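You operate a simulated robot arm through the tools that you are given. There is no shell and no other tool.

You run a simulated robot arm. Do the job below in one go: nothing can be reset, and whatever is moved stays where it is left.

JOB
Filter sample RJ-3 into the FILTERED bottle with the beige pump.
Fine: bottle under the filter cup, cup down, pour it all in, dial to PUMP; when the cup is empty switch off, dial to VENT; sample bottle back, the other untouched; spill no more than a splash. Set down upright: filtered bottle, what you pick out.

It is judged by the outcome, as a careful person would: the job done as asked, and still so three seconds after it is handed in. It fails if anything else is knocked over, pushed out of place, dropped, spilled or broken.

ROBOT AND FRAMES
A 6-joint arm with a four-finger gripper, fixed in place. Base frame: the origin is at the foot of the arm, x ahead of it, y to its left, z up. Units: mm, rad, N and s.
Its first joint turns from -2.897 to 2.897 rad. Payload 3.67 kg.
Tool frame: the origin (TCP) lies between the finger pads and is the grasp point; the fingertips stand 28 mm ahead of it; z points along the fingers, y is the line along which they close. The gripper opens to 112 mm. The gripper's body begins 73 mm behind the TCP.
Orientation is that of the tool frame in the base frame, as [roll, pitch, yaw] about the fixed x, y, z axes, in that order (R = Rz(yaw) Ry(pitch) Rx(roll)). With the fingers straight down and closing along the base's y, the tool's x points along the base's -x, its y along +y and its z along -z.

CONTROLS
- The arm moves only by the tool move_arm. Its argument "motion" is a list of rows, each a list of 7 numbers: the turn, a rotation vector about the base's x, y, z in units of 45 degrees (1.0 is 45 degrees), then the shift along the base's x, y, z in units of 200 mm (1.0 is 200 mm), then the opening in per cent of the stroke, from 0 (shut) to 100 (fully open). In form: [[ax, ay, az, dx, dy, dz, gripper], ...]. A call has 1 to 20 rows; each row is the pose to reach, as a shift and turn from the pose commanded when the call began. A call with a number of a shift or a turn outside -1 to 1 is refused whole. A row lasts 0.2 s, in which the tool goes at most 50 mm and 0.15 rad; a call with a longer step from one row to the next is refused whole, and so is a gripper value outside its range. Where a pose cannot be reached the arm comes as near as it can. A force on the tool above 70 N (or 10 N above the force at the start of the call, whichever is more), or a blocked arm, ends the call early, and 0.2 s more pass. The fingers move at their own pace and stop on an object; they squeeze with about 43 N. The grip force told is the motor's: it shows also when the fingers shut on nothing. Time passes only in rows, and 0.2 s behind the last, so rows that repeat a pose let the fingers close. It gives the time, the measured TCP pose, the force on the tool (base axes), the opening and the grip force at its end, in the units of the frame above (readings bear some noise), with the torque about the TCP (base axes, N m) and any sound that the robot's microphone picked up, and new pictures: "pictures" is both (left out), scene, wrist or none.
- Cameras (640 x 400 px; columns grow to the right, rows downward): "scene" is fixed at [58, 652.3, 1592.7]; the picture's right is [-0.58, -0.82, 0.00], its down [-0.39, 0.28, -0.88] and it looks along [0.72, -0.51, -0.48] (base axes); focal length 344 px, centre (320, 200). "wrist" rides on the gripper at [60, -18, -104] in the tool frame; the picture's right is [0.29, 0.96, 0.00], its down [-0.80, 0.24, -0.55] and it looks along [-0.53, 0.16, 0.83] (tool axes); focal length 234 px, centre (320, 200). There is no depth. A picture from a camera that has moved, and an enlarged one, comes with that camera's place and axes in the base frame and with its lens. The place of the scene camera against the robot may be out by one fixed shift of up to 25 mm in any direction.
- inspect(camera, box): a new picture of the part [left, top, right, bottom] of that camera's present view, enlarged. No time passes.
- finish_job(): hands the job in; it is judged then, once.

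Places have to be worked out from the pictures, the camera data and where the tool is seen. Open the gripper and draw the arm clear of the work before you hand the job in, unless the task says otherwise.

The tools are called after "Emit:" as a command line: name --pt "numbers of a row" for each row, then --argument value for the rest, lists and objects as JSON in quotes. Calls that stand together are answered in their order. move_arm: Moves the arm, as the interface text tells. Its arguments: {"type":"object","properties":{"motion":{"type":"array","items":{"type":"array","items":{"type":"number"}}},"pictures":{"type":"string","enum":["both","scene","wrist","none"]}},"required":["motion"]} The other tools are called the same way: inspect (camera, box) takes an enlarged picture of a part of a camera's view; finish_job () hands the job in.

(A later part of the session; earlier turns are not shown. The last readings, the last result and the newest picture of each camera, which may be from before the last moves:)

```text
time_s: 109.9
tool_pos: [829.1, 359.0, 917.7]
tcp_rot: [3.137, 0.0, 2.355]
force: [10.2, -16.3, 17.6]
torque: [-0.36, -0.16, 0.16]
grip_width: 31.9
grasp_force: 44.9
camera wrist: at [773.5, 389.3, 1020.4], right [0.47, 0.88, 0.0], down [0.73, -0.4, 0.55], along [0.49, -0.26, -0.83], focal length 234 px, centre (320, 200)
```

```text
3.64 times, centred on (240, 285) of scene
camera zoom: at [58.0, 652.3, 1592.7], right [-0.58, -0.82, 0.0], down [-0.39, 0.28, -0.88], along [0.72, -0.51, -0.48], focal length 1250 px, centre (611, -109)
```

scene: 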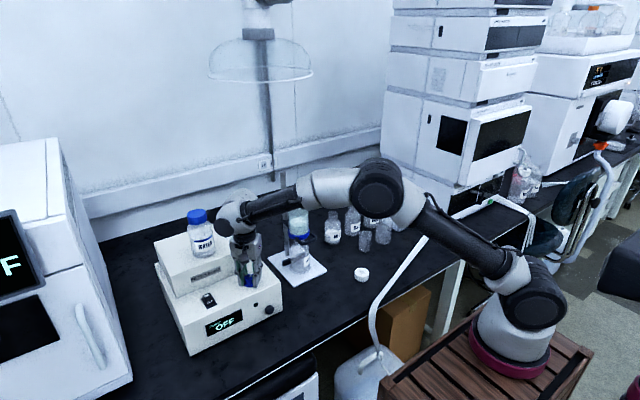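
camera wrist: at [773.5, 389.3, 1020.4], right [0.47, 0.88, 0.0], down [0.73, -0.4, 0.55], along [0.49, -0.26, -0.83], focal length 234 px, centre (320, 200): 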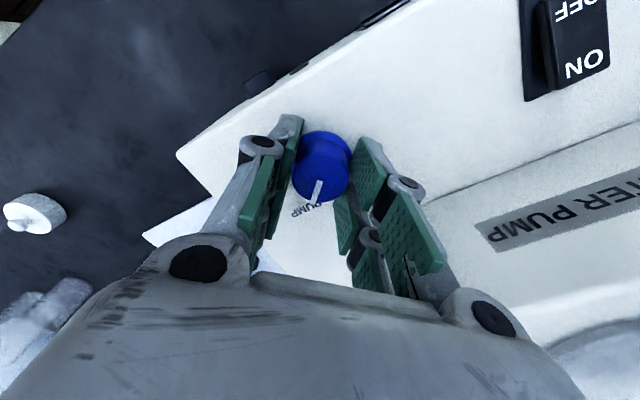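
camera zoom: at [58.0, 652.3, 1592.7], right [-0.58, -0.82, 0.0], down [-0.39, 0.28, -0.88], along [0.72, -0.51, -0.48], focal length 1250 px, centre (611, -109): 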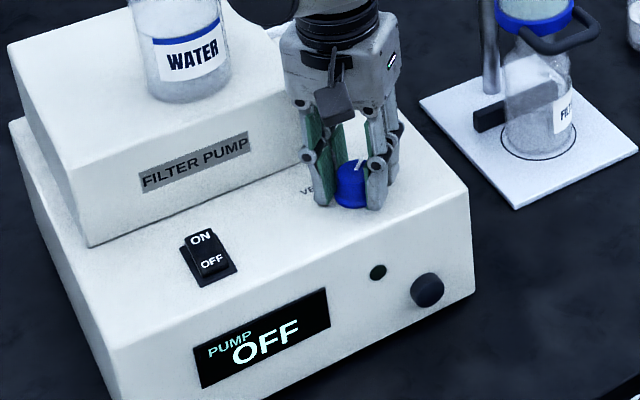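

The pointer now points at PUMP. I release the knob, rise and look.

Emit:
move_arm --pt "0 0 0 0 0 0 25" --pt "0 0 0 0 0 0 40" --pt "0 0 0 0 0 0 50" --pt "0 0 0 0 0 0.1 50" --pt "0 0 0 0 0 0.22 50" --pt "0 0 0 0 0 0.35 50" --pictures "both"

Emit:
inspect --camera "wrist" --box '[220, 90, 420, 240]'

Emit:
inspect --camera "scene" --box '[180, 230, 300, 340]'

```text
time_s: 111.3
tool_pos: [827.9, 360.6, 987.4]
tcp_rot: [-3.141, -0.002, 2.356]
force: [0.8, 1.3, -0.1]
torque: [0.01, 0.02, 0.02]
grip_width: 55.8
grasp_force: 0.0
camera wrist: at [773.5, 390.1, 1090.8], right [0.47, 0.88, 0.0], down [0.73, -0.39, 0.55], along [0.49, -0.26, -0.83], focal length 234 px, centre (320, 200)
```

scene: 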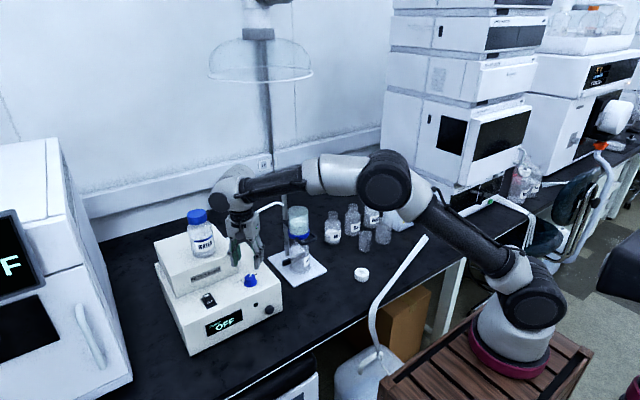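
wrist: 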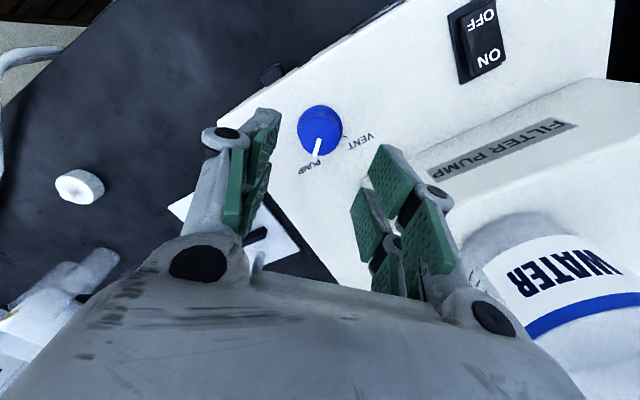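

```text
2.67 times, centred on (320, 165) of wrist
camera zoom: at [773.5, 390.1, 1090.8], right [0.47, 0.88, 0.0], down [0.73, -0.39, 0.55], along [0.49, -0.26, -0.83], focal length 624 px, centre (320, 293)
```

zoom: 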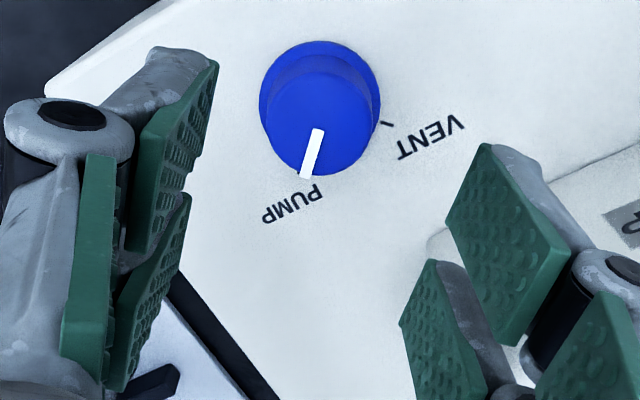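

```text
3.64 times, centred on (240, 285) of scene
camera zoom: at [58.0, 652.3, 1592.7], right [-0.58, -0.82, 0.0], down [-0.39, 0.28, -0.88], along [0.72, -0.51, -0.48], focal length 1250 px, centre (611, -109)
```

zoom: 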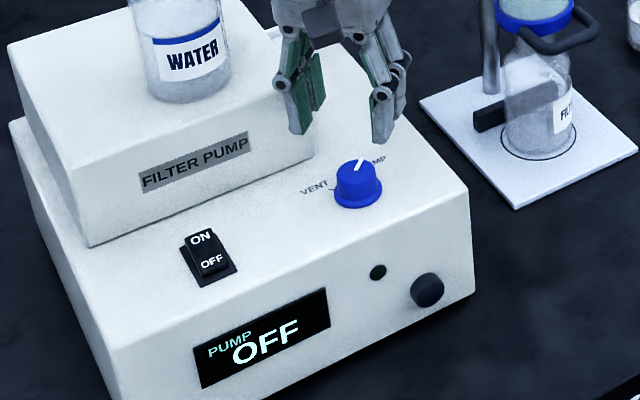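

Dial is at PUMP. Now I look closely at the rocker switch to locate its ON half.

Emit:
inspect --camera "wrist" --box '[430, 0, 530, 90]'

Emit:
inspect --camera "scene" --box '[190, 280, 230, 320]'

```text
4.44 times, centred on (480, 45) of wrist
camera zoom: at [773.5, 390.1, 1090.8], right [0.47, 0.88, 0.0], down [0.73, -0.39, 0.55], along [0.49, -0.26, -0.83], focal length 1041 px, centre (-391, 889)
```

zoom: 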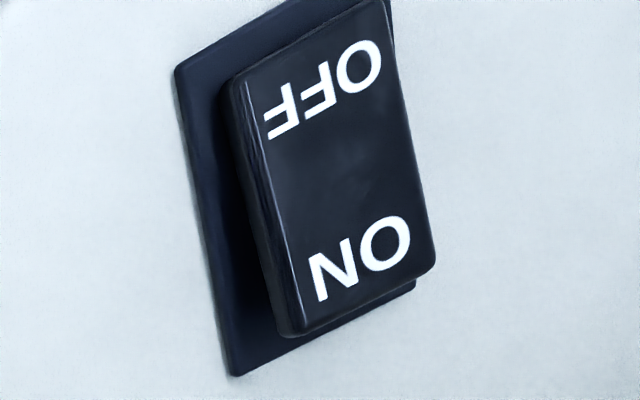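

```text
10.00 times, centred on (210, 300) of scene
camera zoom: at [58.0, 652.3, 1592.7], right [-0.58, -0.82, 0.0], down [-0.39, 0.28, -0.88], along [0.72, -0.51, -0.48], focal length 3438 px, centre (1420, -800)
```

zoom: 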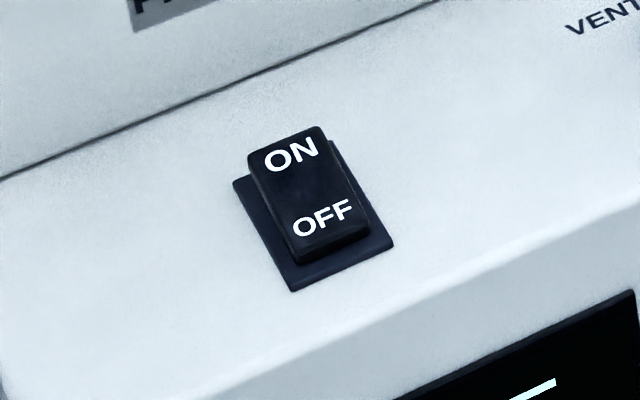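

Rocker located: bezel x 801–851, y 477–507, ON half centred near (838, 491, ≈896). I yaw to 90°, close the fingers and move above the ON half.

Emit:
move_arm --pt "0 0 -0.16 0.01 0.1 0 30" --pt "0 0 -0.33 0.02 0.21 0 10" --pt "0 0 -0.5 0.03 0.33 0 0" --pt "0 0 -0.66 0.04 0.45 0 0" --pt "0 0 -0.83 0.05 0.56 -0.03 0" --pt "0 0 -1.0 0.05 0.652 -0.06 0" --pt "0 0 -1.0 0.05 0.652 -0.06 0" --pictures "both"

Emit:
inspect --camera "scene" --box '[170, 230, 270, 330]'

Emit:
inspect --camera "wrist" --box '[220, 60, 420, 240]'

```text
time_s: 112.9
tool_pos: [821.9, 470.7, 971.0]
tcp_rot: [-3.141, -0.001, 1.568]
force: [-1.4, -0.7, 0.1]
torque: [0.05, 0.01, 0.03]
grip_width: 0.0
grasp_force: 35.7
out of reach, approached as far as the arm can: row 5, 6, 7
camera wrist: at [804.0, 531.4, 1073.4], right [0.96, 0.29, 0.0], down [0.24, -0.8, 0.55], along [0.16, -0.53, -0.83], focal length 234 px, centre (320, 200)
```

scene: 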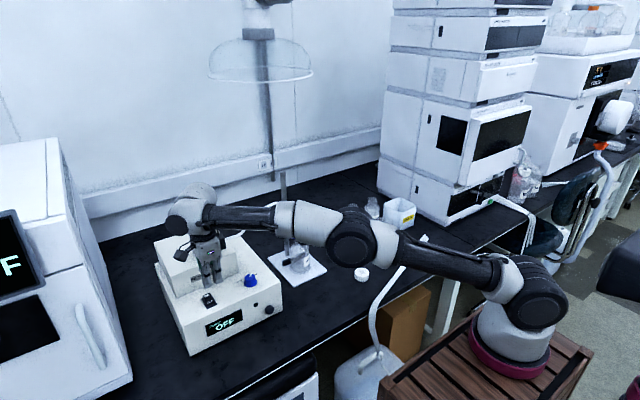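
wrist: 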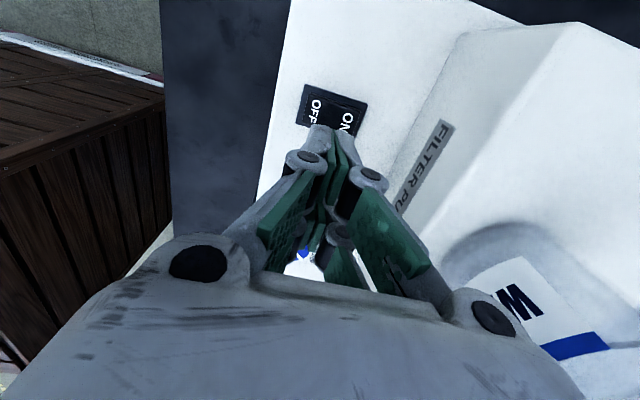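

```text
4.00 times, centred on (220, 280) of scene
camera zoom: at [58.0, 652.3, 1592.7], right [-0.58, -0.82, 0.0], down [-0.39, 0.28, -0.88], along [0.72, -0.51, -0.48], focal length 1375 px, centre (720, -120)
```

zoom: 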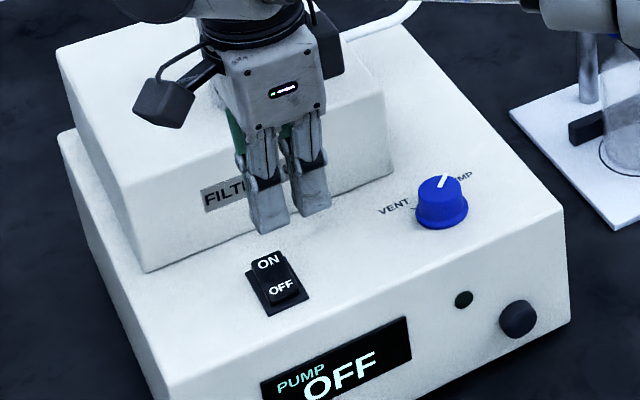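

```text
2.22 times, centred on (320, 150) of wrist
camera zoom: at [804.0, 531.4, 1073.4], right [0.96, 0.29, 0.0], down [0.24, -0.8, 0.55], along [0.16, -0.53, -0.83], focal length 520 px, centre (320, 311)
```

zoom: 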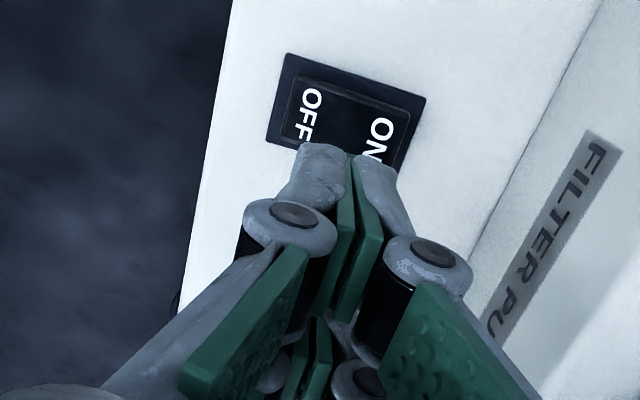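

The arm is at its reach limit with the tool vertical there (821.9, 470.7). I tilt the tool 16° outward (+x) to gain reach and go to just above the ON half.

Emit:
move_arm --pt "0 -0.12 0 0 0.01 0 0" --pt "0 -0.24 0 0.01 0.04 0 0" --pt "0 -0.356 0 0.03 0.07 -0.04 0" --pt "0 -0.356 0 0.05 0.095 -0.1 0" --pt "0 -0.356 0 0.062 0.1015 -0.15 0" --pt "0 -0.356 0 0.062 0.1015 -0.15 0" --pictures "both"

Emit:
inspect --camera "scene" --box '[180, 250, 260, 330]'

Emit:
inspect --camera "wrist" --box '[220, 60, 420, 240]'

```text
time_s: 114.3
tool_pos: [835.5, 489.2, 940.3]
tcp_rot: [2.86, -0.001, 1.571]
force: [0.1, -0.2, -1.1]
torque: [-0.03, 0.01, 0.01]
grip_width: 0.0
grasp_force: 35.9
camera wrist: at [788.9, 550.2, 1034.3], right [0.92, 0.29, 0.27], down [0.08, -0.8, 0.6], along [0.38, -0.53, -0.76], focal length 234 px, centre (320, 200)
```

scene: 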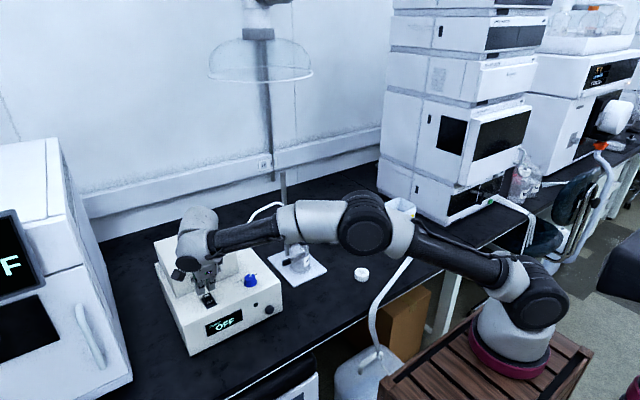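
wrist: 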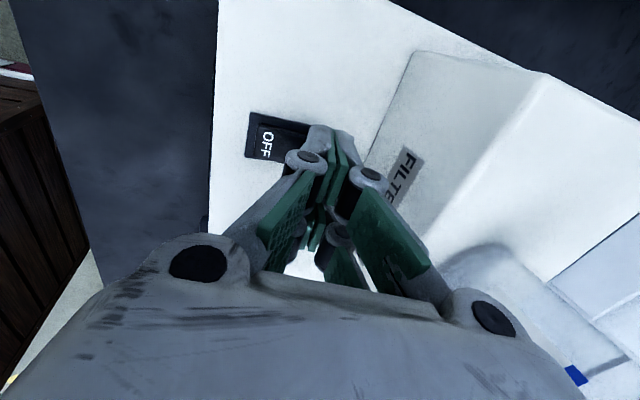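

```text
5.00 times, centred on (220, 290) of scene
camera zoom: at [58.0, 652.3, 1592.7], right [-0.58, -0.82, 0.0], down [-0.39, 0.28, -0.88], along [0.72, -0.51, -0.48], focal length 1719 px, centre (820, -250)
```

zoom: 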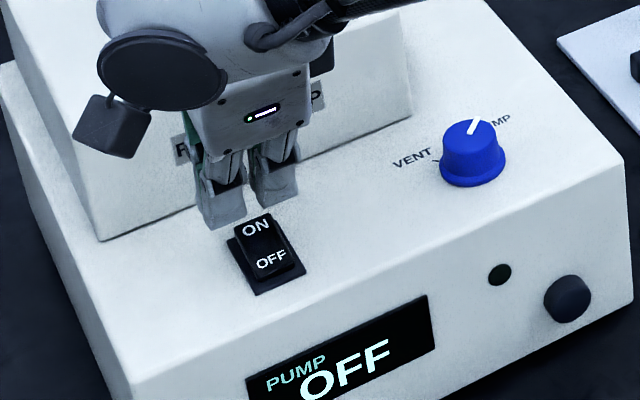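

```text
2.22 times, centred on (320, 150) of wrist
camera zoom: at [788.9, 550.2, 1034.3], right [0.92, 0.29, 0.27], down [0.08, -0.8, 0.6], along [0.38, -0.53, -0.76], focal length 520 px, centre (320, 311)
```

zoom: 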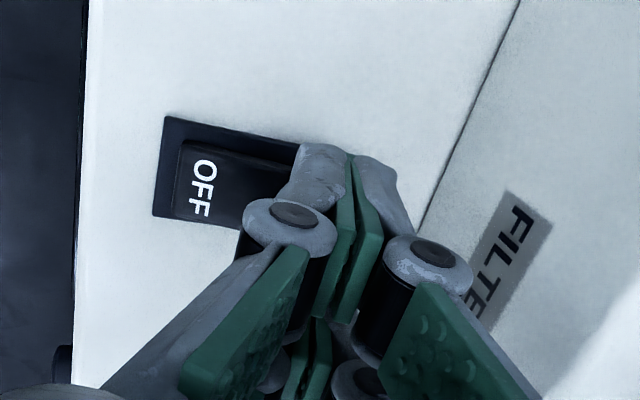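

Fingertips are about 12 mm above the ON end. I lower in small steps and watch the force and the display.

Emit:
move_arm --pt "0 0 0 0 0 -0.02 0" --pt "0 0 0 0 0 -0.04 0" --pt "0 0 0 0 0 -0.055 0" --pt "0 0 0 0 0 -0.055 0" --pictures "none"

Emit:
inspect --camera "scene" --box '[180, 250, 260, 330]'

```text
time_s: 115.3
tool_pos: [834.4, 489.6, 931.2]
tcp_rot: [2.86, 0.0, 1.571]
force: [0.0, 0.0, -0.9]
torque: [-0.02, 0.02, -0.02]
grip_width: 0.2
grasp_force: 35.1
```

```text
5.00 times, centred on (220, 290) of scene
camera zoom: at [58.0, 652.3, 1592.7], right [-0.58, -0.82, 0.0], down [-0.39, 0.28, -0.88], along [0.72, -0.51, -0.48], focal length 1719 px, centre (820, -250)
```

zoom: 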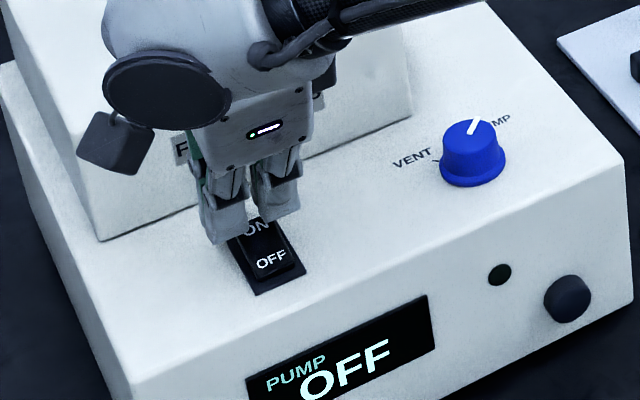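

Emit:
move_arm --pt "0 0 0 0 0 -0.01 0" --pt "0 0 0 0 0 -0.02 0" --pt "0 0 0 0 0 -0.025 0" --pt "0 0 0 0 0 -0.025 0" --pictures "none"

Emit:
inspect --camera "scene" --box '[180, 250, 260, 330]'

```text
time_s: 116.3
tool_pos: [835.1, 491.4, 925.8]
tcp_rot: [2.86, 0.001, 1.57]
force: [0.3, 1.3, 1.1]
torque: [-0.02, -0.02, 0.01]
grip_width: 0.0
grasp_force: 35.9
```

```text
5.00 times, centred on (220, 290) of scene
camera zoom: at [58.0, 652.3, 1592.7], right [-0.58, -0.82, 0.0], down [-0.39, 0.28, -0.88], along [0.72, -0.51, -0.48], focal length 1719 px, centre (820, -250)
```

zoom: 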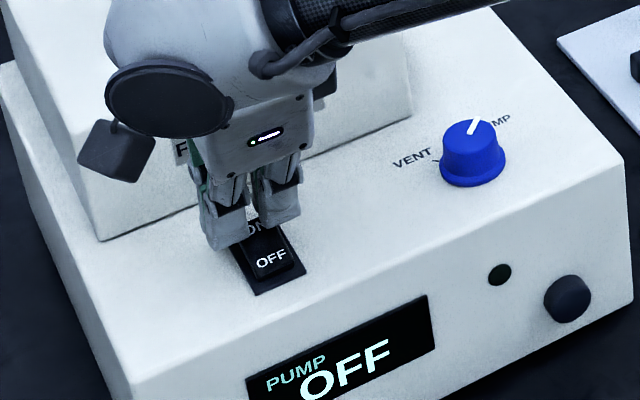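

Emit:
move_arm --pt "0 0 0 0 0 -0.008 0" --pt "0 0 0 0 0 -0.016 0" --pt "0 0 0 0 0 -0.02 0" --pt "0 0 0 0 0 -0.02 0" --pictures "none"

Emit:
inspect --camera "scene" --box '[180, 250, 260, 330]'

```text
time_s: 117.3
tool_pos: [834.2, 490.3, 922.7]
tcp_rot: [2.859, -0.001, 1.572]
force: [-2.5, -1.3, 16.4]
torque: [-0.05, 0.11, -0.01]
grip_width: 0.0
grasp_force: 35.1
```

```text
5.00 times, centred on (220, 290) of scene
camera zoom: at [58.0, 652.3, 1592.7], right [-0.58, -0.82, 0.0], down [-0.39, 0.28, -0.88], along [0.72, -0.51, -0.48], focal length 1719 px, centre (820, -250)
```

zoom: 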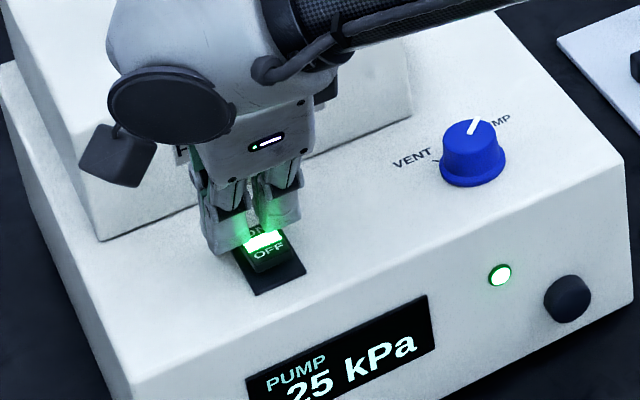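

The pump is ON (green lamp, display 25 kPa). I lift off the switch and watch the cup.

Emit:
move_arm --pt "0 0 0 0 0 0.05 0" --pt "0 0 0 -0.02 0 0.12 0" --pt "0 0 0 -0.05 0 0.2 0" --pt "0 0 0 -0.05 0 0.2 0" --pictures "scene"

Emit:
inspect --camera "scene" --box '[260, 190, 350, 290]'

Emit:
inspect --camera "scene" --box '[170, 250, 290, 350]'

```text
time_s: 118.3
tool_pos: [825.3, 492.0, 960.9]
tcp_rot: [2.861, -0.002, 1.572]
force: [-1.3, -0.6, 1.2]
torque: [-0.02, -0.01, 0.03]
grip_width: 0.1
grasp_force: 35.9
```

scene: 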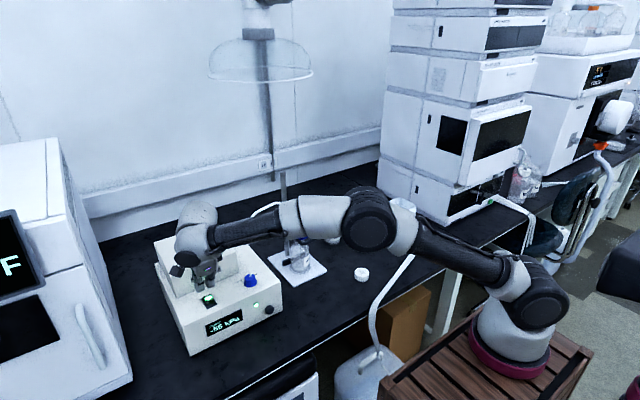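

```text
4.00 times, centred on (305, 240) of scene
camera zoom: at [58.0, 652.3, 1592.7], right [-0.58, -0.82, 0.0], down [-0.39, 0.28, -0.88], along [0.72, -0.51, -0.48], focal length 1375 px, centre (380, 40)
```

zoom: 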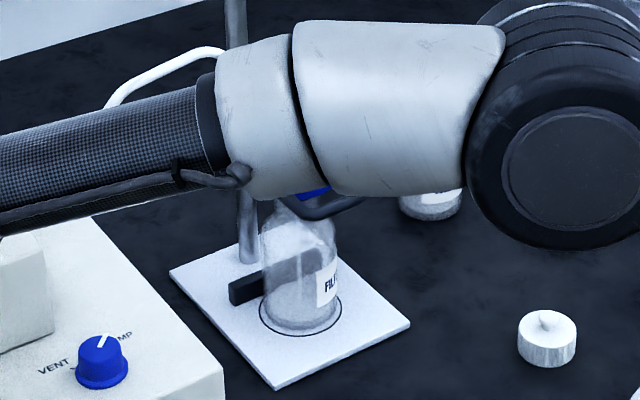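

```text
4.00 times, centred on (230, 300) of scene
camera zoom: at [58.0, 652.3, 1592.7], right [-0.58, -0.82, 0.0], down [-0.39, 0.28, -0.88], along [0.72, -0.51, -0.48], focal length 1375 px, centre (680, -200)
```

zoom: 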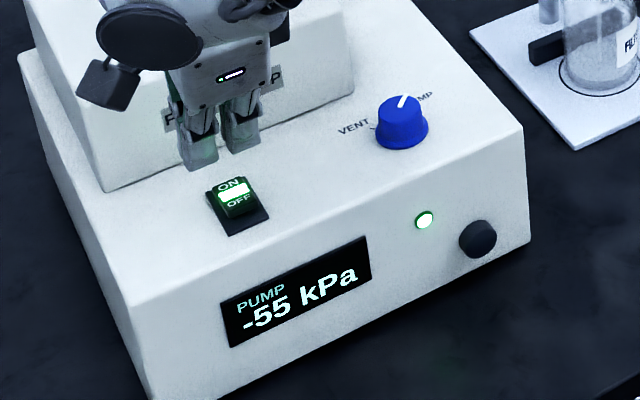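

Vacuum is at −55 kPa. The elbow hides the cup from the scene camera, so I move the arm a bit back and up to watch the filtration.

Emit:
move_arm --pt "0 0.06 0 -0.03 -0.1 0.1 0" --pt "0 0.12 0 -0.06 -0.22 0.2 0" --pt "0 0.18 0 -0.09 -0.36 0.3 0" --pt "0 0.24 0 -0.12 -0.5 0.4 0" --pt "0 0.3 0 -0.15 -0.65 0.46 0" --pt "0 0.356 0 -0.18 -0.8 0.48 0" --pictures "scene"

Emit:
inspect --camera "scene" --box '[260, 190, 350, 290]'

Emit:
inspect --camera "scene" --box '[170, 250, 290, 350]'

```text
time_s: 119.7
tool_pos: [789.4, 332.4, 1057.3]
tcp_rot: [-3.141, 0.003, 1.573]
force: [-0.1, -0.3, -0.4]
torque: [-0.01, 0.01, 0.02]
grip_width: 0.0
grasp_force: 35.7
```

scene: 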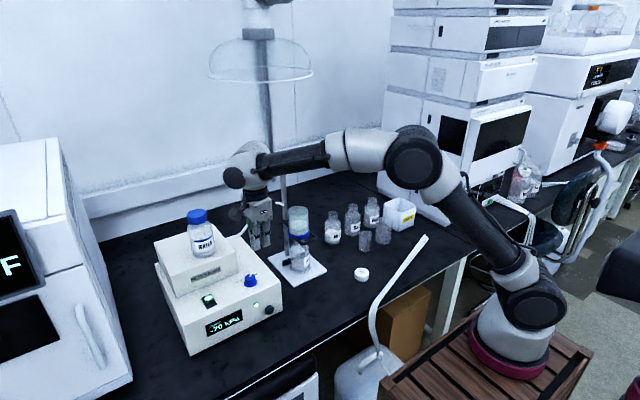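

```text
4.00 times, centred on (305, 240) of scene
camera zoom: at [58.0, 652.3, 1592.7], right [-0.58, -0.82, 0.0], down [-0.39, 0.28, -0.88], along [0.72, -0.51, -0.48], focal length 1375 px, centre (380, 40)
```

zoom: 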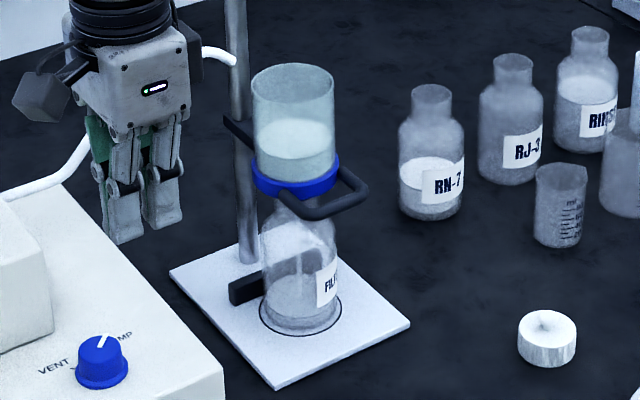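

```text
4.00 times, centred on (230, 300) of scene
camera zoom: at [58.0, 652.3, 1592.7], right [-0.58, -0.82, 0.0], down [-0.39, 0.28, -0.88], along [0.72, -0.51, -0.48], focal length 1375 px, centre (680, -200)
```

zoom: 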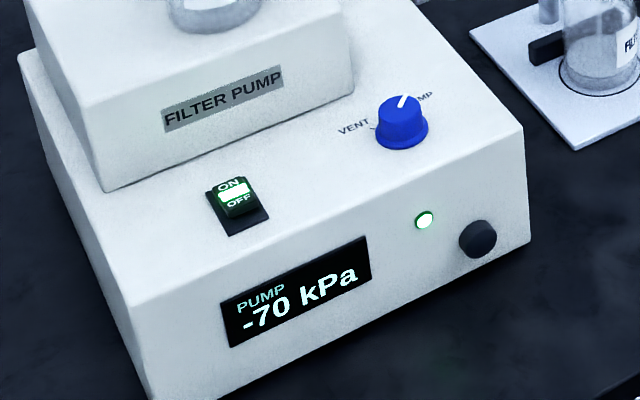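

Filtration is running (−70 kPa, level in the cup falling, filtrate in the bottle). I wait 4 s with the arm still.

Emit:
move_arm --pt "0 0 0 0 0 0 0" --pt "0 0 0 0 0 0 0" --pt "0 0 0 0 0 0 0" --pt "0 0 0 0 0 0 0" --pt "0 0 0 0 0 0 0" --pt "0 0 0 0 0 0 0" --pt "0 0 0 0 0 0 0" --pt "0 0 0 0 0 0 0" --pt "0 0 0 0 0 0 0" --pt "0 0 0 0 0 0 0" --pt "0 0 0 0 0 0 0" --pt "0 0 0 0 0 0 0" --pt "0 0 0 0 0 0 0" --pt "0 0 0 0 0 0 0" --pt "0 0 0 0 0 0 0" --pt "0 0 0 0 0 0 0" --pt "0 0 0 0 0 0 0" --pt "0 0 0 0 0 0 0" --pt "0 0 0 0 0 0 0" --pictures "none"

Emit:
inspect --camera "scene" --box '[260, 190, 350, 290]'

```text
time_s: 123.7
tool_pos: [790.4, 330.2, 1057.8]
tcp_rot: [3.141, -0.001, 1.571]
force: [0.0, -0.4, -0.8]
torque: [0.0, -0.01, 0.02]
grip_width: 0.0
grasp_force: 35.3
```

```text
4.00 times, centred on (305, 240) of scene
camera zoom: at [58.0, 652.3, 1592.7], right [-0.58, -0.82, 0.0], down [-0.39, 0.28, -0.88], along [0.72, -0.51, -0.48], focal length 1375 px, centre (380, 40)
```

zoom: 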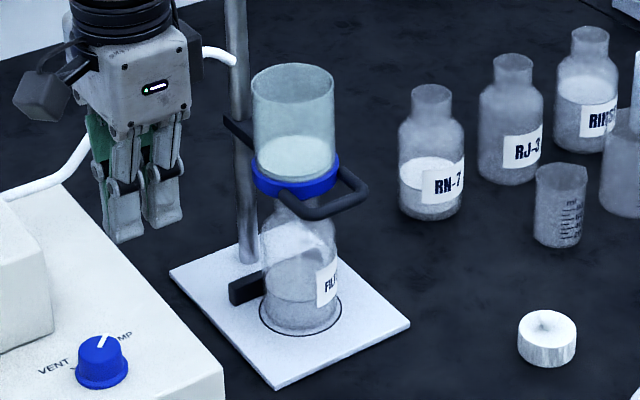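

Emit:
move_arm --pt "0 0 0 0 0 0 0" --pt "0 0 0 0 0 0 0" --pt "0 0 0 0 0 0 0" --pt "0 0 0 0 0 0 0" --pt "0 0 0 0 0 0 0" --pt "0 0 0 0 0 0 0" --pt "0 0 0 0 0 0 0" --pt "0 0 0 0 0 0 0" --pt "0 0 0 0 0 0 0" --pt "0 0 0 0 0 0 0" --pt "0 0 0 0 0 0 0" --pt "0 0 0 0 0 0 0" --pt "0 0 0 0 0 0 0" --pt "0 0 0 0 0 0 0" --pictures "none"

Emit:
inspect --camera "scene" --box '[270, 195, 330, 245]'

Emit:
inspect --camera "scene" --box '[200, 300, 260, 345]'

```text
time_s: 126.7
tool_pos: [788.6, 329.5, 1058.2]
tcp_rot: [3.14, -0.001, 1.571]
force: [0.5, 0.5, -0.6]
torque: [0.0, -0.01, 0.01]
grip_width: 0.1
grasp_force: 35.1
```

```text
8.00 times, centred on (300, 220) of scene
camera zoom: at [58.0, 652.3, 1592.7], right [-0.58, -0.82, 0.0], down [-0.39, 0.28, -0.88], along [0.72, -0.51, -0.48], focal length 2750 px, centre (480, 40)
```

zoom: 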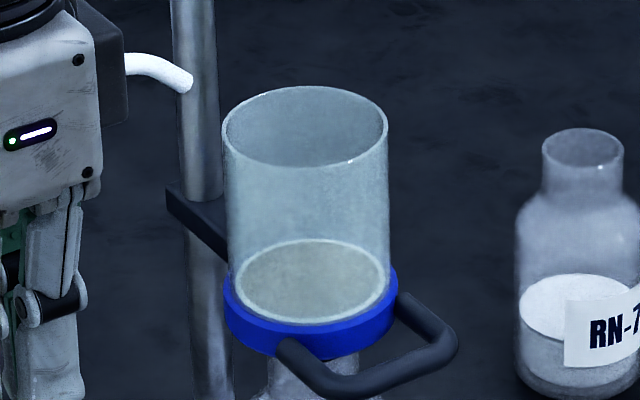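

```text
8.89 times, centred on (230, 322) of scene
camera zoom: at [58.0, 652.3, 1592.7], right [-0.58, -0.82, 0.0], down [-0.39, 0.28, -0.88], along [0.72, -0.51, -0.48], focal length 3056 px, centre (1120, -889)
```

zoom: 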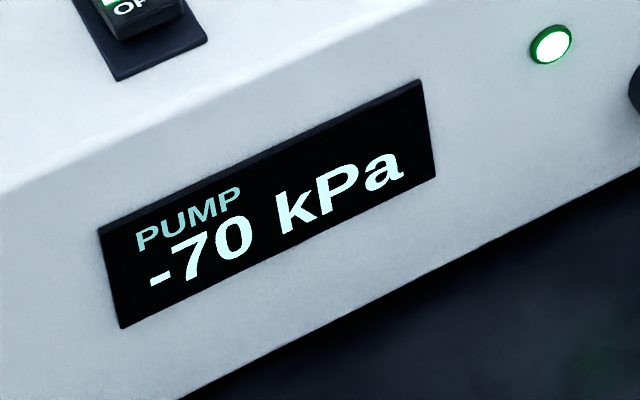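

The cup is empty (bare, tan residue on the membrane). I go back to the switch, this time over the OFF half.

Emit:
move_arm --pt "0 -0.06 0 0.01 0.12 -0.04 0" --pt "0 -0.12 0 0.02 0.28 -0.1 0" --pt "0 -0.18 0 0.04 0.44 -0.18 0" --pt "0 -0.24 0 0.06 0.6 -0.26 0" --pt "0 -0.3 0 0.07 0.72 -0.34 0" --pt "0 -0.356 0 0.075 0.8075 -0.42 0" --pt "0 -0.356 0 0.075 0.8075 -0.55 0" --pt "0 -0.356 0 0.075 0.8075 -0.6 0" --pt "0 -0.356 0 0.075 0.8075 -0.6 0" --pictures "scene"

Emit:
inspect --camera "scene" --box '[180, 250, 260, 330]'

```text
time_s: 128.7
tool_pos: [803.8, 490.9, 936.9]
tcp_rot: [2.861, 0.001, 1.571]
force: [-0.1, -0.1, -0.4]
torque: [-0.02, 0.01, -0.01]
grip_width: 0.0
grasp_force: 35.4
```

scene: 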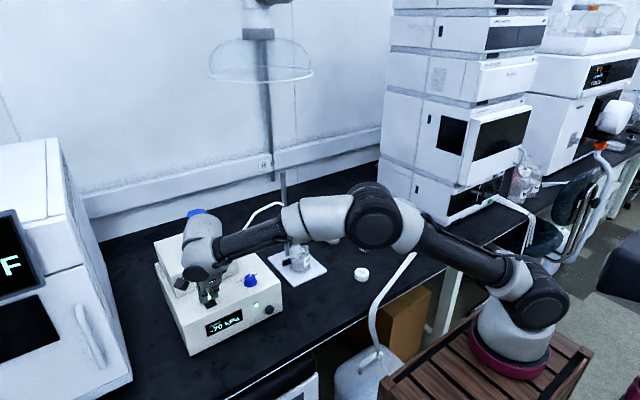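

```text
5.00 times, centred on (220, 290) of scene
camera zoom: at [58.0, 652.3, 1592.7], right [-0.58, -0.82, 0.0], down [-0.39, 0.28, -0.88], along [0.72, -0.51, -0.48], focal length 1719 px, centre (820, -250)
```

zoom: 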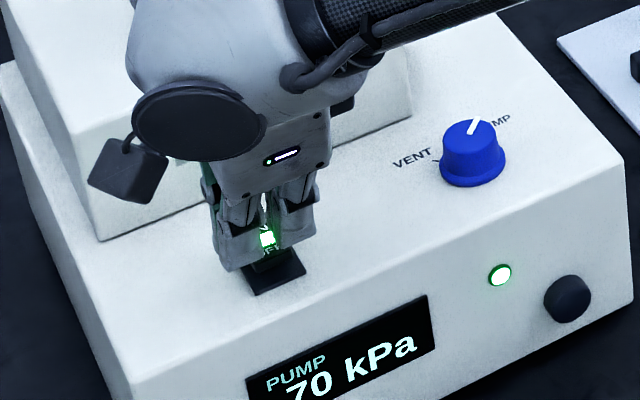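

Emit:
move_arm --pt "0 0 0 0 0 -0.02 0" --pt "0 0 0 0 0 -0.04 0" --pt "0 0 0 0 0 -0.055 0" --pt "0 0 0 0 0 -0.055 0" --pictures "none"

Emit:
inspect --camera "scene" --box '[180, 250, 260, 330]'

```text
time_s: 129.7
tool_pos: [803.9, 492.0, 925.1]
tcp_rot: [2.86, 0.001, 1.571]
force: [-3.2, -1.2, 1.3]
torque: [-0.02, 0.1, 0.01]
grip_width: 0.0
grasp_force: 35.8
```

```text
5.00 times, centred on (220, 290) of scene
camera zoom: at [58.0, 652.3, 1592.7], right [-0.58, -0.82, 0.0], down [-0.39, 0.28, -0.88], along [0.72, -0.51, -0.48], focal length 1719 px, centre (820, -250)
```

zoom: 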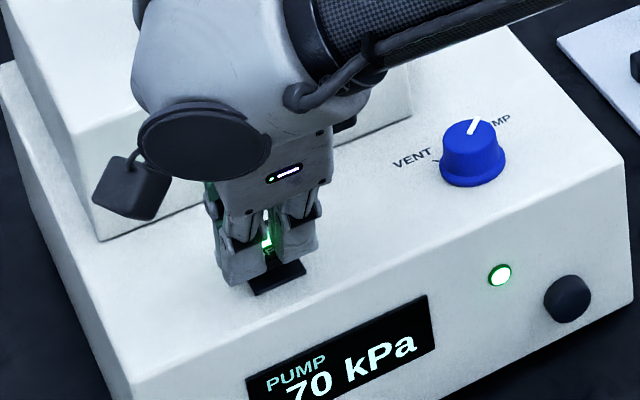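

Emit:
move_arm --pt "0 0 0 0 0 -0.008 0" --pt "0 0 0 0 0 -0.016 0" --pt "0 0 0 0 0 -0.016 0" --pictures "none"

Emit:
inspect --camera "scene" --box '[180, 250, 260, 330]'

```text
time_s: 130.5
tool_pos: [801.1, 491.6, 923.1]
tcp_rot: [2.862, 0.001, 1.571]
force: [-17.5, -4.5, 4.9]
torque: [-0.11, 0.46, -0.07]
grip_width: 0.0
grasp_force: 35.6
```

```text
5.00 times, centred on (220, 290) of scene
camera zoom: at [58.0, 652.3, 1592.7], right [-0.58, -0.82, 0.0], down [-0.39, 0.28, -0.88], along [0.72, -0.51, -0.48], focal length 1719 px, centre (820, -250)
```

zoom: 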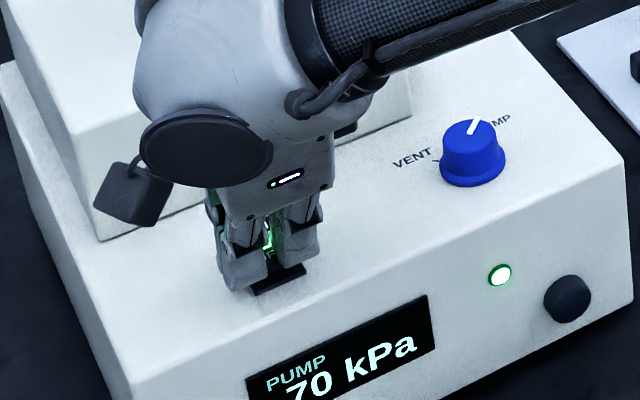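

The force is mostly sideways (−17 N in x), so the tip is catching the rocker's edge. I raise 15 mm right away and look from the wrist camera.

Emit:
move_arm --pt "0 0 0 0 0 0.02 0" --pt "0 0 0 0 0 0.05 0" --pt "0 0 0 0 0 0.08 0" --pt "0 0 0 0 0 0.08 0" --pictures "both"

Emit:
inspect --camera "wrist" --box '[220, 60, 420, 240]'

Emit:
inspect --camera "scene" --box '[190, 270, 240, 310]'

```text
time_s: 131.5
tool_pos: [804.0, 493.0, 938.6]
tcp_rot: [2.86, 0.001, 1.571]
force: [-0.2, -0.3, -0.1]
torque: [0.0, 0.03, 0.0]
grip_width: 0.2
grasp_force: 35.8
camera wrist: at [757.9, 552.5, 1031.9], right [0.92, 0.29, 0.27], down [0.08, -0.8, 0.6], along [0.38, -0.53, -0.76], focal length 234 px, centre (320, 200)
```

scene: 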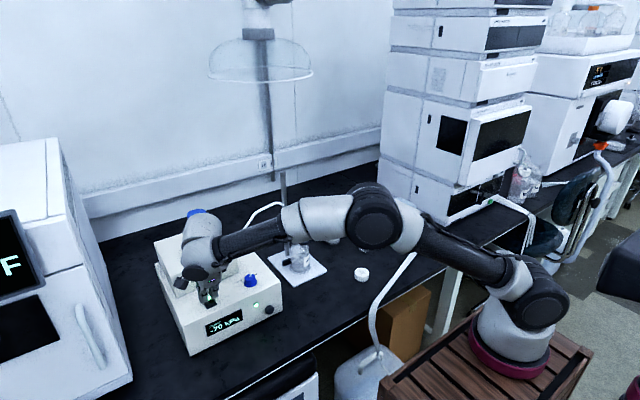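
wrist: 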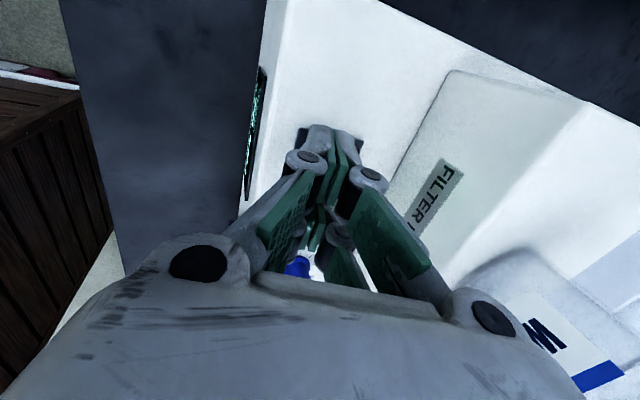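

```text
2.22 times, centred on (320, 150) of wrist
camera zoom: at [757.9, 552.5, 1031.9], right [0.92, 0.29, 0.27], down [0.08, -0.8, 0.6], along [0.38, -0.53, -0.76], focal length 520 px, centre (320, 311)
```

zoom: 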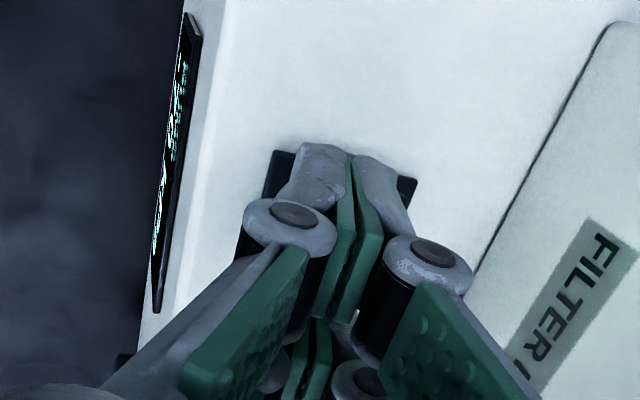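

```text
10.00 times, centred on (215, 290) of scene
camera zoom: at [58.0, 652.3, 1592.7], right [-0.58, -0.82, 0.0], down [-0.39, 0.28, -0.88], along [0.72, -0.51, -0.48], focal length 3438 px, centre (1370, -700)
```

zoom: 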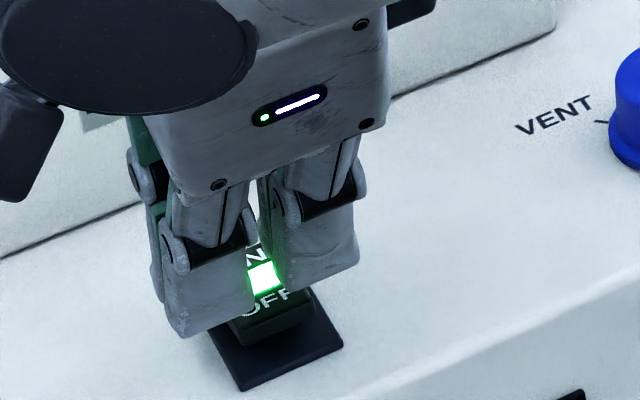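

The tip overlaps the rocker's OFF end only near its front edge (x≈807). I shift 8 mm toward +x, so the press lands on the middle of the OFF half, and lower again carefully.

Emit:
move_arm --pt "0 0 0 0.02 -0.008 0 0" --pt "0 0 0 0.04 -0.008 0 0" --pt "0 0 0 0.04 -0.008 -0.03 0" --pt "0 0 0 0.04 -0.008 -0.055 0" --pt "0 0 0 0.04 -0.008 -0.055 0" --pictures "none"

Emit:
move_arm --pt "0 0 0 0 0 -0.008 0" --pt "0 0 0 0 0 -0.012 0" --pt "0 0 0 0 0 -0.012 0" --pictures "none"

Emit:
inspect --camera "scene" --box '[180, 250, 260, 330]'

```text
time_s: 132.7
tool_pos: [812.1, 491.2, 927.4]
tcp_rot: [2.86, -0.001, 1.572]
force: [0.0, -0.5, 0.2]
torque: [-0.01, 0.02, 0.0]
grip_width: 0.0
grasp_force: 35.3
```

```text
time_s: 133.5
tool_pos: [812.3, 490.7, 926.0]
tcp_rot: [2.859, 0.0, 1.57]
force: [-0.6, -0.5, 1.4]
torque: [0.01, 0.0, 0.0]
grip_width: 0.0
grasp_force: 35.8
```

```text
5.00 times, centred on (220, 290) of scene
camera zoom: at [58.0, 652.3, 1592.7], right [-0.58, -0.82, 0.0], down [-0.39, 0.28, -0.88], along [0.72, -0.51, -0.48], focal length 1719 px, centre (820, -250)
```

zoom: 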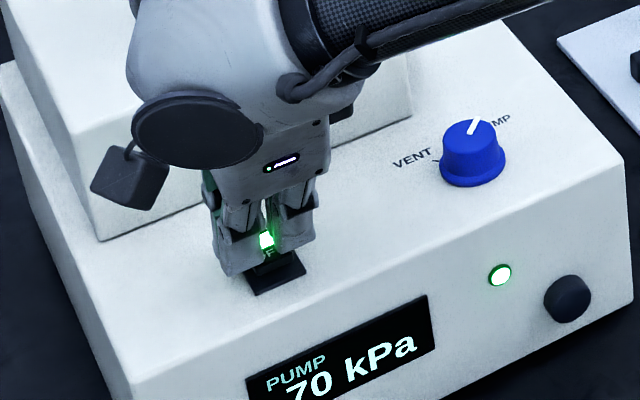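

Emit:
move_arm --pt "0 0 0 0 0 -0.006 0" --pt "0 0 0 0 0 -0.012 0" --pt "0 0 0 0 0 -0.012 0" --pictures "none"

Emit:
inspect --camera "scene" --box '[180, 250, 260, 330]'

```text
time_s: 134.3
tool_pos: [812.2, 490.8, 921.6]
tcp_rot: [2.861, -0.001, 1.57]
force: [-1.3, 1.0, -0.3]
torque: [0.05, 0.02, 0.0]
grip_width: 0.0
grasp_force: 35.5
```

```text
5.00 times, centred on (220, 290) of scene
camera zoom: at [58.0, 652.3, 1592.7], right [-0.58, -0.82, 0.0], down [-0.39, 0.28, -0.88], along [0.72, -0.51, -0.48], focal length 1719 px, centre (820, -250)
```

zoom: 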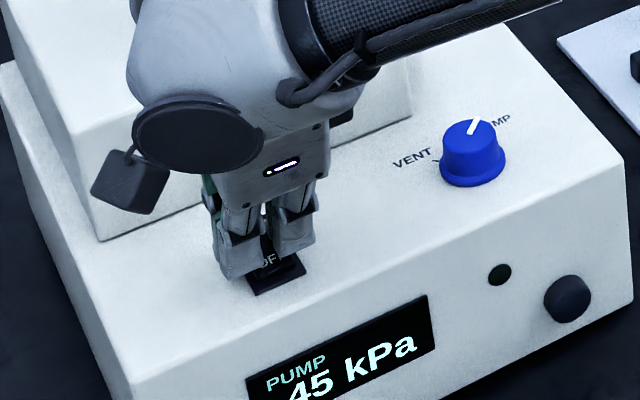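

The switch flipped OFF (lamp out, pressure decaying). I rise off and check, then go to the dial.

Emit:
move_arm --pt "0 0 0 0 0 0.06 0" --pt "0 0 0 -0.02 0 0.15 0" --pt "0 0.06 0 -0.03 -0.06 0.25 0" --pt "0 0.12 0 -0.03 -0.15 0.33 0" --pt "0 0.2 0 -0.03 -0.26 0.35 10" --pt "0 0.28 0 -0.03 -0.36 0.35 30" --pt "0 0.356 0 -0.02 -0.46 0.35 50" --pictures "scene"

Emit:
inspect --camera "scene" --box '[170, 250, 290, 350]'

```text
time_s: 135.9
tool_pos: [808.8, 398.0, 993.3]
tcp_rot: [-3.142, -0.001, 1.573]
force: [-0.6, 0.4, -0.1]
torque: [-0.03, -0.02, -0.03]
grip_width: 56.1
grasp_force: 0.0
```

scene: 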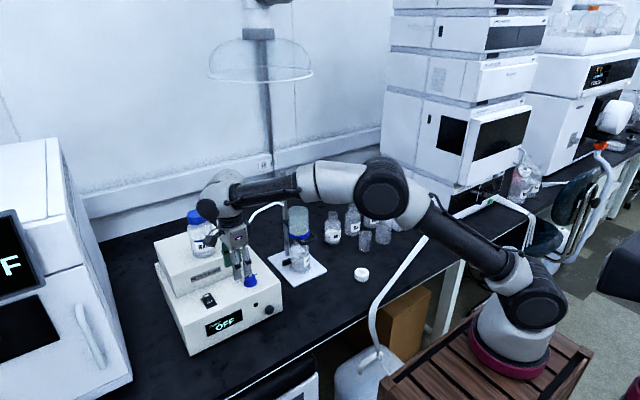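

```text
4.00 times, centred on (230, 300) of scene
camera zoom: at [58.0, 652.3, 1592.7], right [-0.58, -0.82, 0.0], down [-0.39, 0.28, -0.88], along [0.72, -0.51, -0.48], focal length 1375 px, centre (680, -200)
```

zoom: 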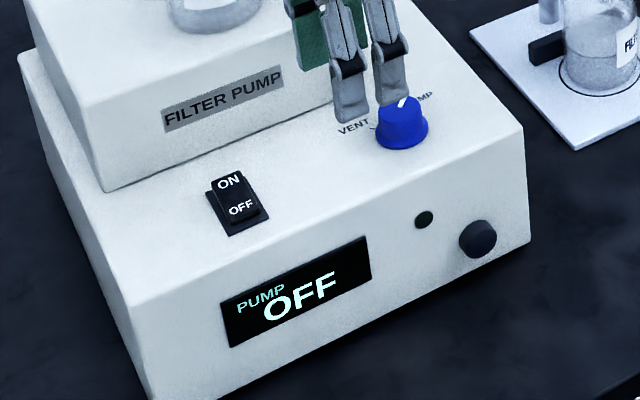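

Display shows OFF. Now I position over the dial again with yaw 135°, ready to turn it back +90° to VENT.

Emit:
move_arm --pt "0 0 0.16 0.02 -0.04 0 50" --pt "0 0 0.33 0.04 -0.08 0 50" --pt "0 0 0.5 0.06 -0.12 -0.02 50" --pt "0 0 0.66 0.08 -0.15 -0.06 50" --pt "0 0 0.83 0.09 -0.18 -0.12 50" --pt "0 0 1.0 0.0965 -0.19 -0.19 50" --pt "0 0 1.0 0.0965 -0.19 -0.19 50" --pictures "wrist"

Emit:
inspect --camera "wrist" --box '[220, 90, 420, 240]'

```text
time_s: 137.5
tool_pos: [828.7, 360.6, 954.0]
tcp_rot: [-3.142, 0.001, 2.36]
force: [-0.1, 0.5, -0.6]
torque: [0.0, 0.0, 0.01]
grip_width: 56.1
grasp_force: 0.0
camera wrist: at [772.8, 390.4, 1057.2], right [0.47, 0.88, 0.0], down [0.73, -0.39, 0.55], along [0.49, -0.26, -0.83], focal length 234 px, centre (320, 200)
```

wrist: 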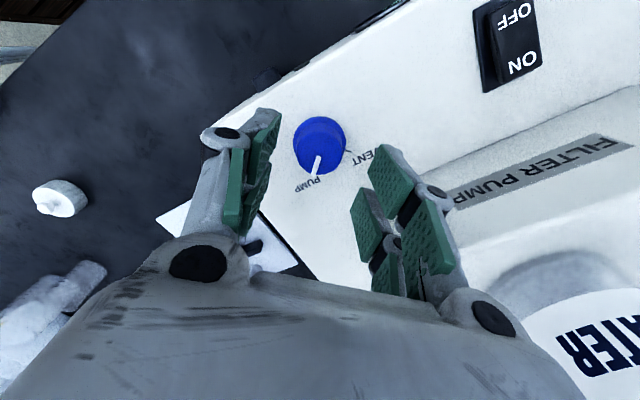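

```text
2.67 times, centred on (320, 165) of wrist
camera zoom: at [772.8, 390.4, 1057.2], right [0.47, 0.88, 0.0], down [0.73, -0.39, 0.55], along [0.49, -0.26, -0.83], focal length 624 px, centre (320, 293)
```

zoom: 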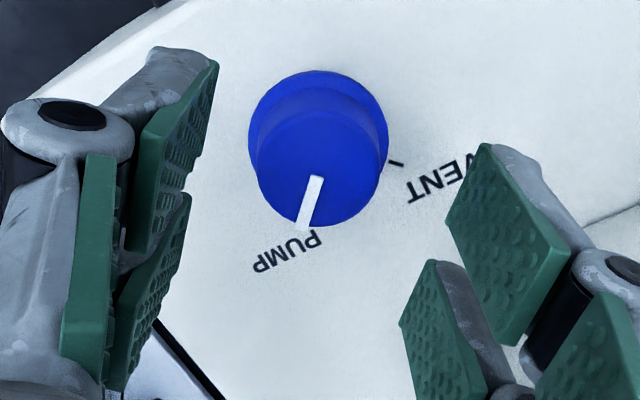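

Emit:
move_arm --pt "0 0 0 -0.002 -0.002 -0.06 50" --pt "0 0 0 -0.003 -0.003 -0.12 50" --pt "0 0 0 -0.003 -0.003 -0.165 50" --pt "0 0 0 -0.003 -0.003 -0.183 50" --pt "0 0 0 -0.003 -0.003 -0.183 50" --pictures "none"

Emit:
move_arm --pt "0 0 0 0 0 0 35" --pt "0 0 0 0 0 0 25" --pt "0 0 0 0 0 0 15" --pt "0 0 0 0 0 0 15" --pt "0 0 0 0 0 0 15" --pictures "wrist"

```text
time_s: 138.7
tool_pos: [826.6, 361.2, 918.0]
tcp_rot: [-3.141, 0.001, 2.357]
force: [0.5, -0.1, 0.7]
torque: [0.02, 0.01, -0.01]
grip_width: 55.9
grasp_force: 0.0
```

```text
time_s: 139.9
tool_pos: [826.9, 361.3, 918.0]
tcp_rot: [3.139, -0.001, 2.355]
force: [8.2, 7.3, -1.5]
torque: [0.25, -0.26, 0.01]
grip_width: 32.6
grasp_force: 44.6
camera wrist: at [771.4, 391.3, 1020.9], right [0.47, 0.88, 0.0], down [0.73, -0.39, 0.55], along [0.49, -0.26, -0.83], focal length 234 px, centre (320, 200)
```

wrist: 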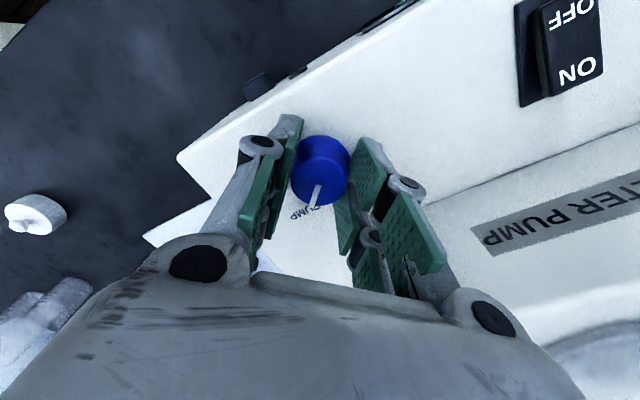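

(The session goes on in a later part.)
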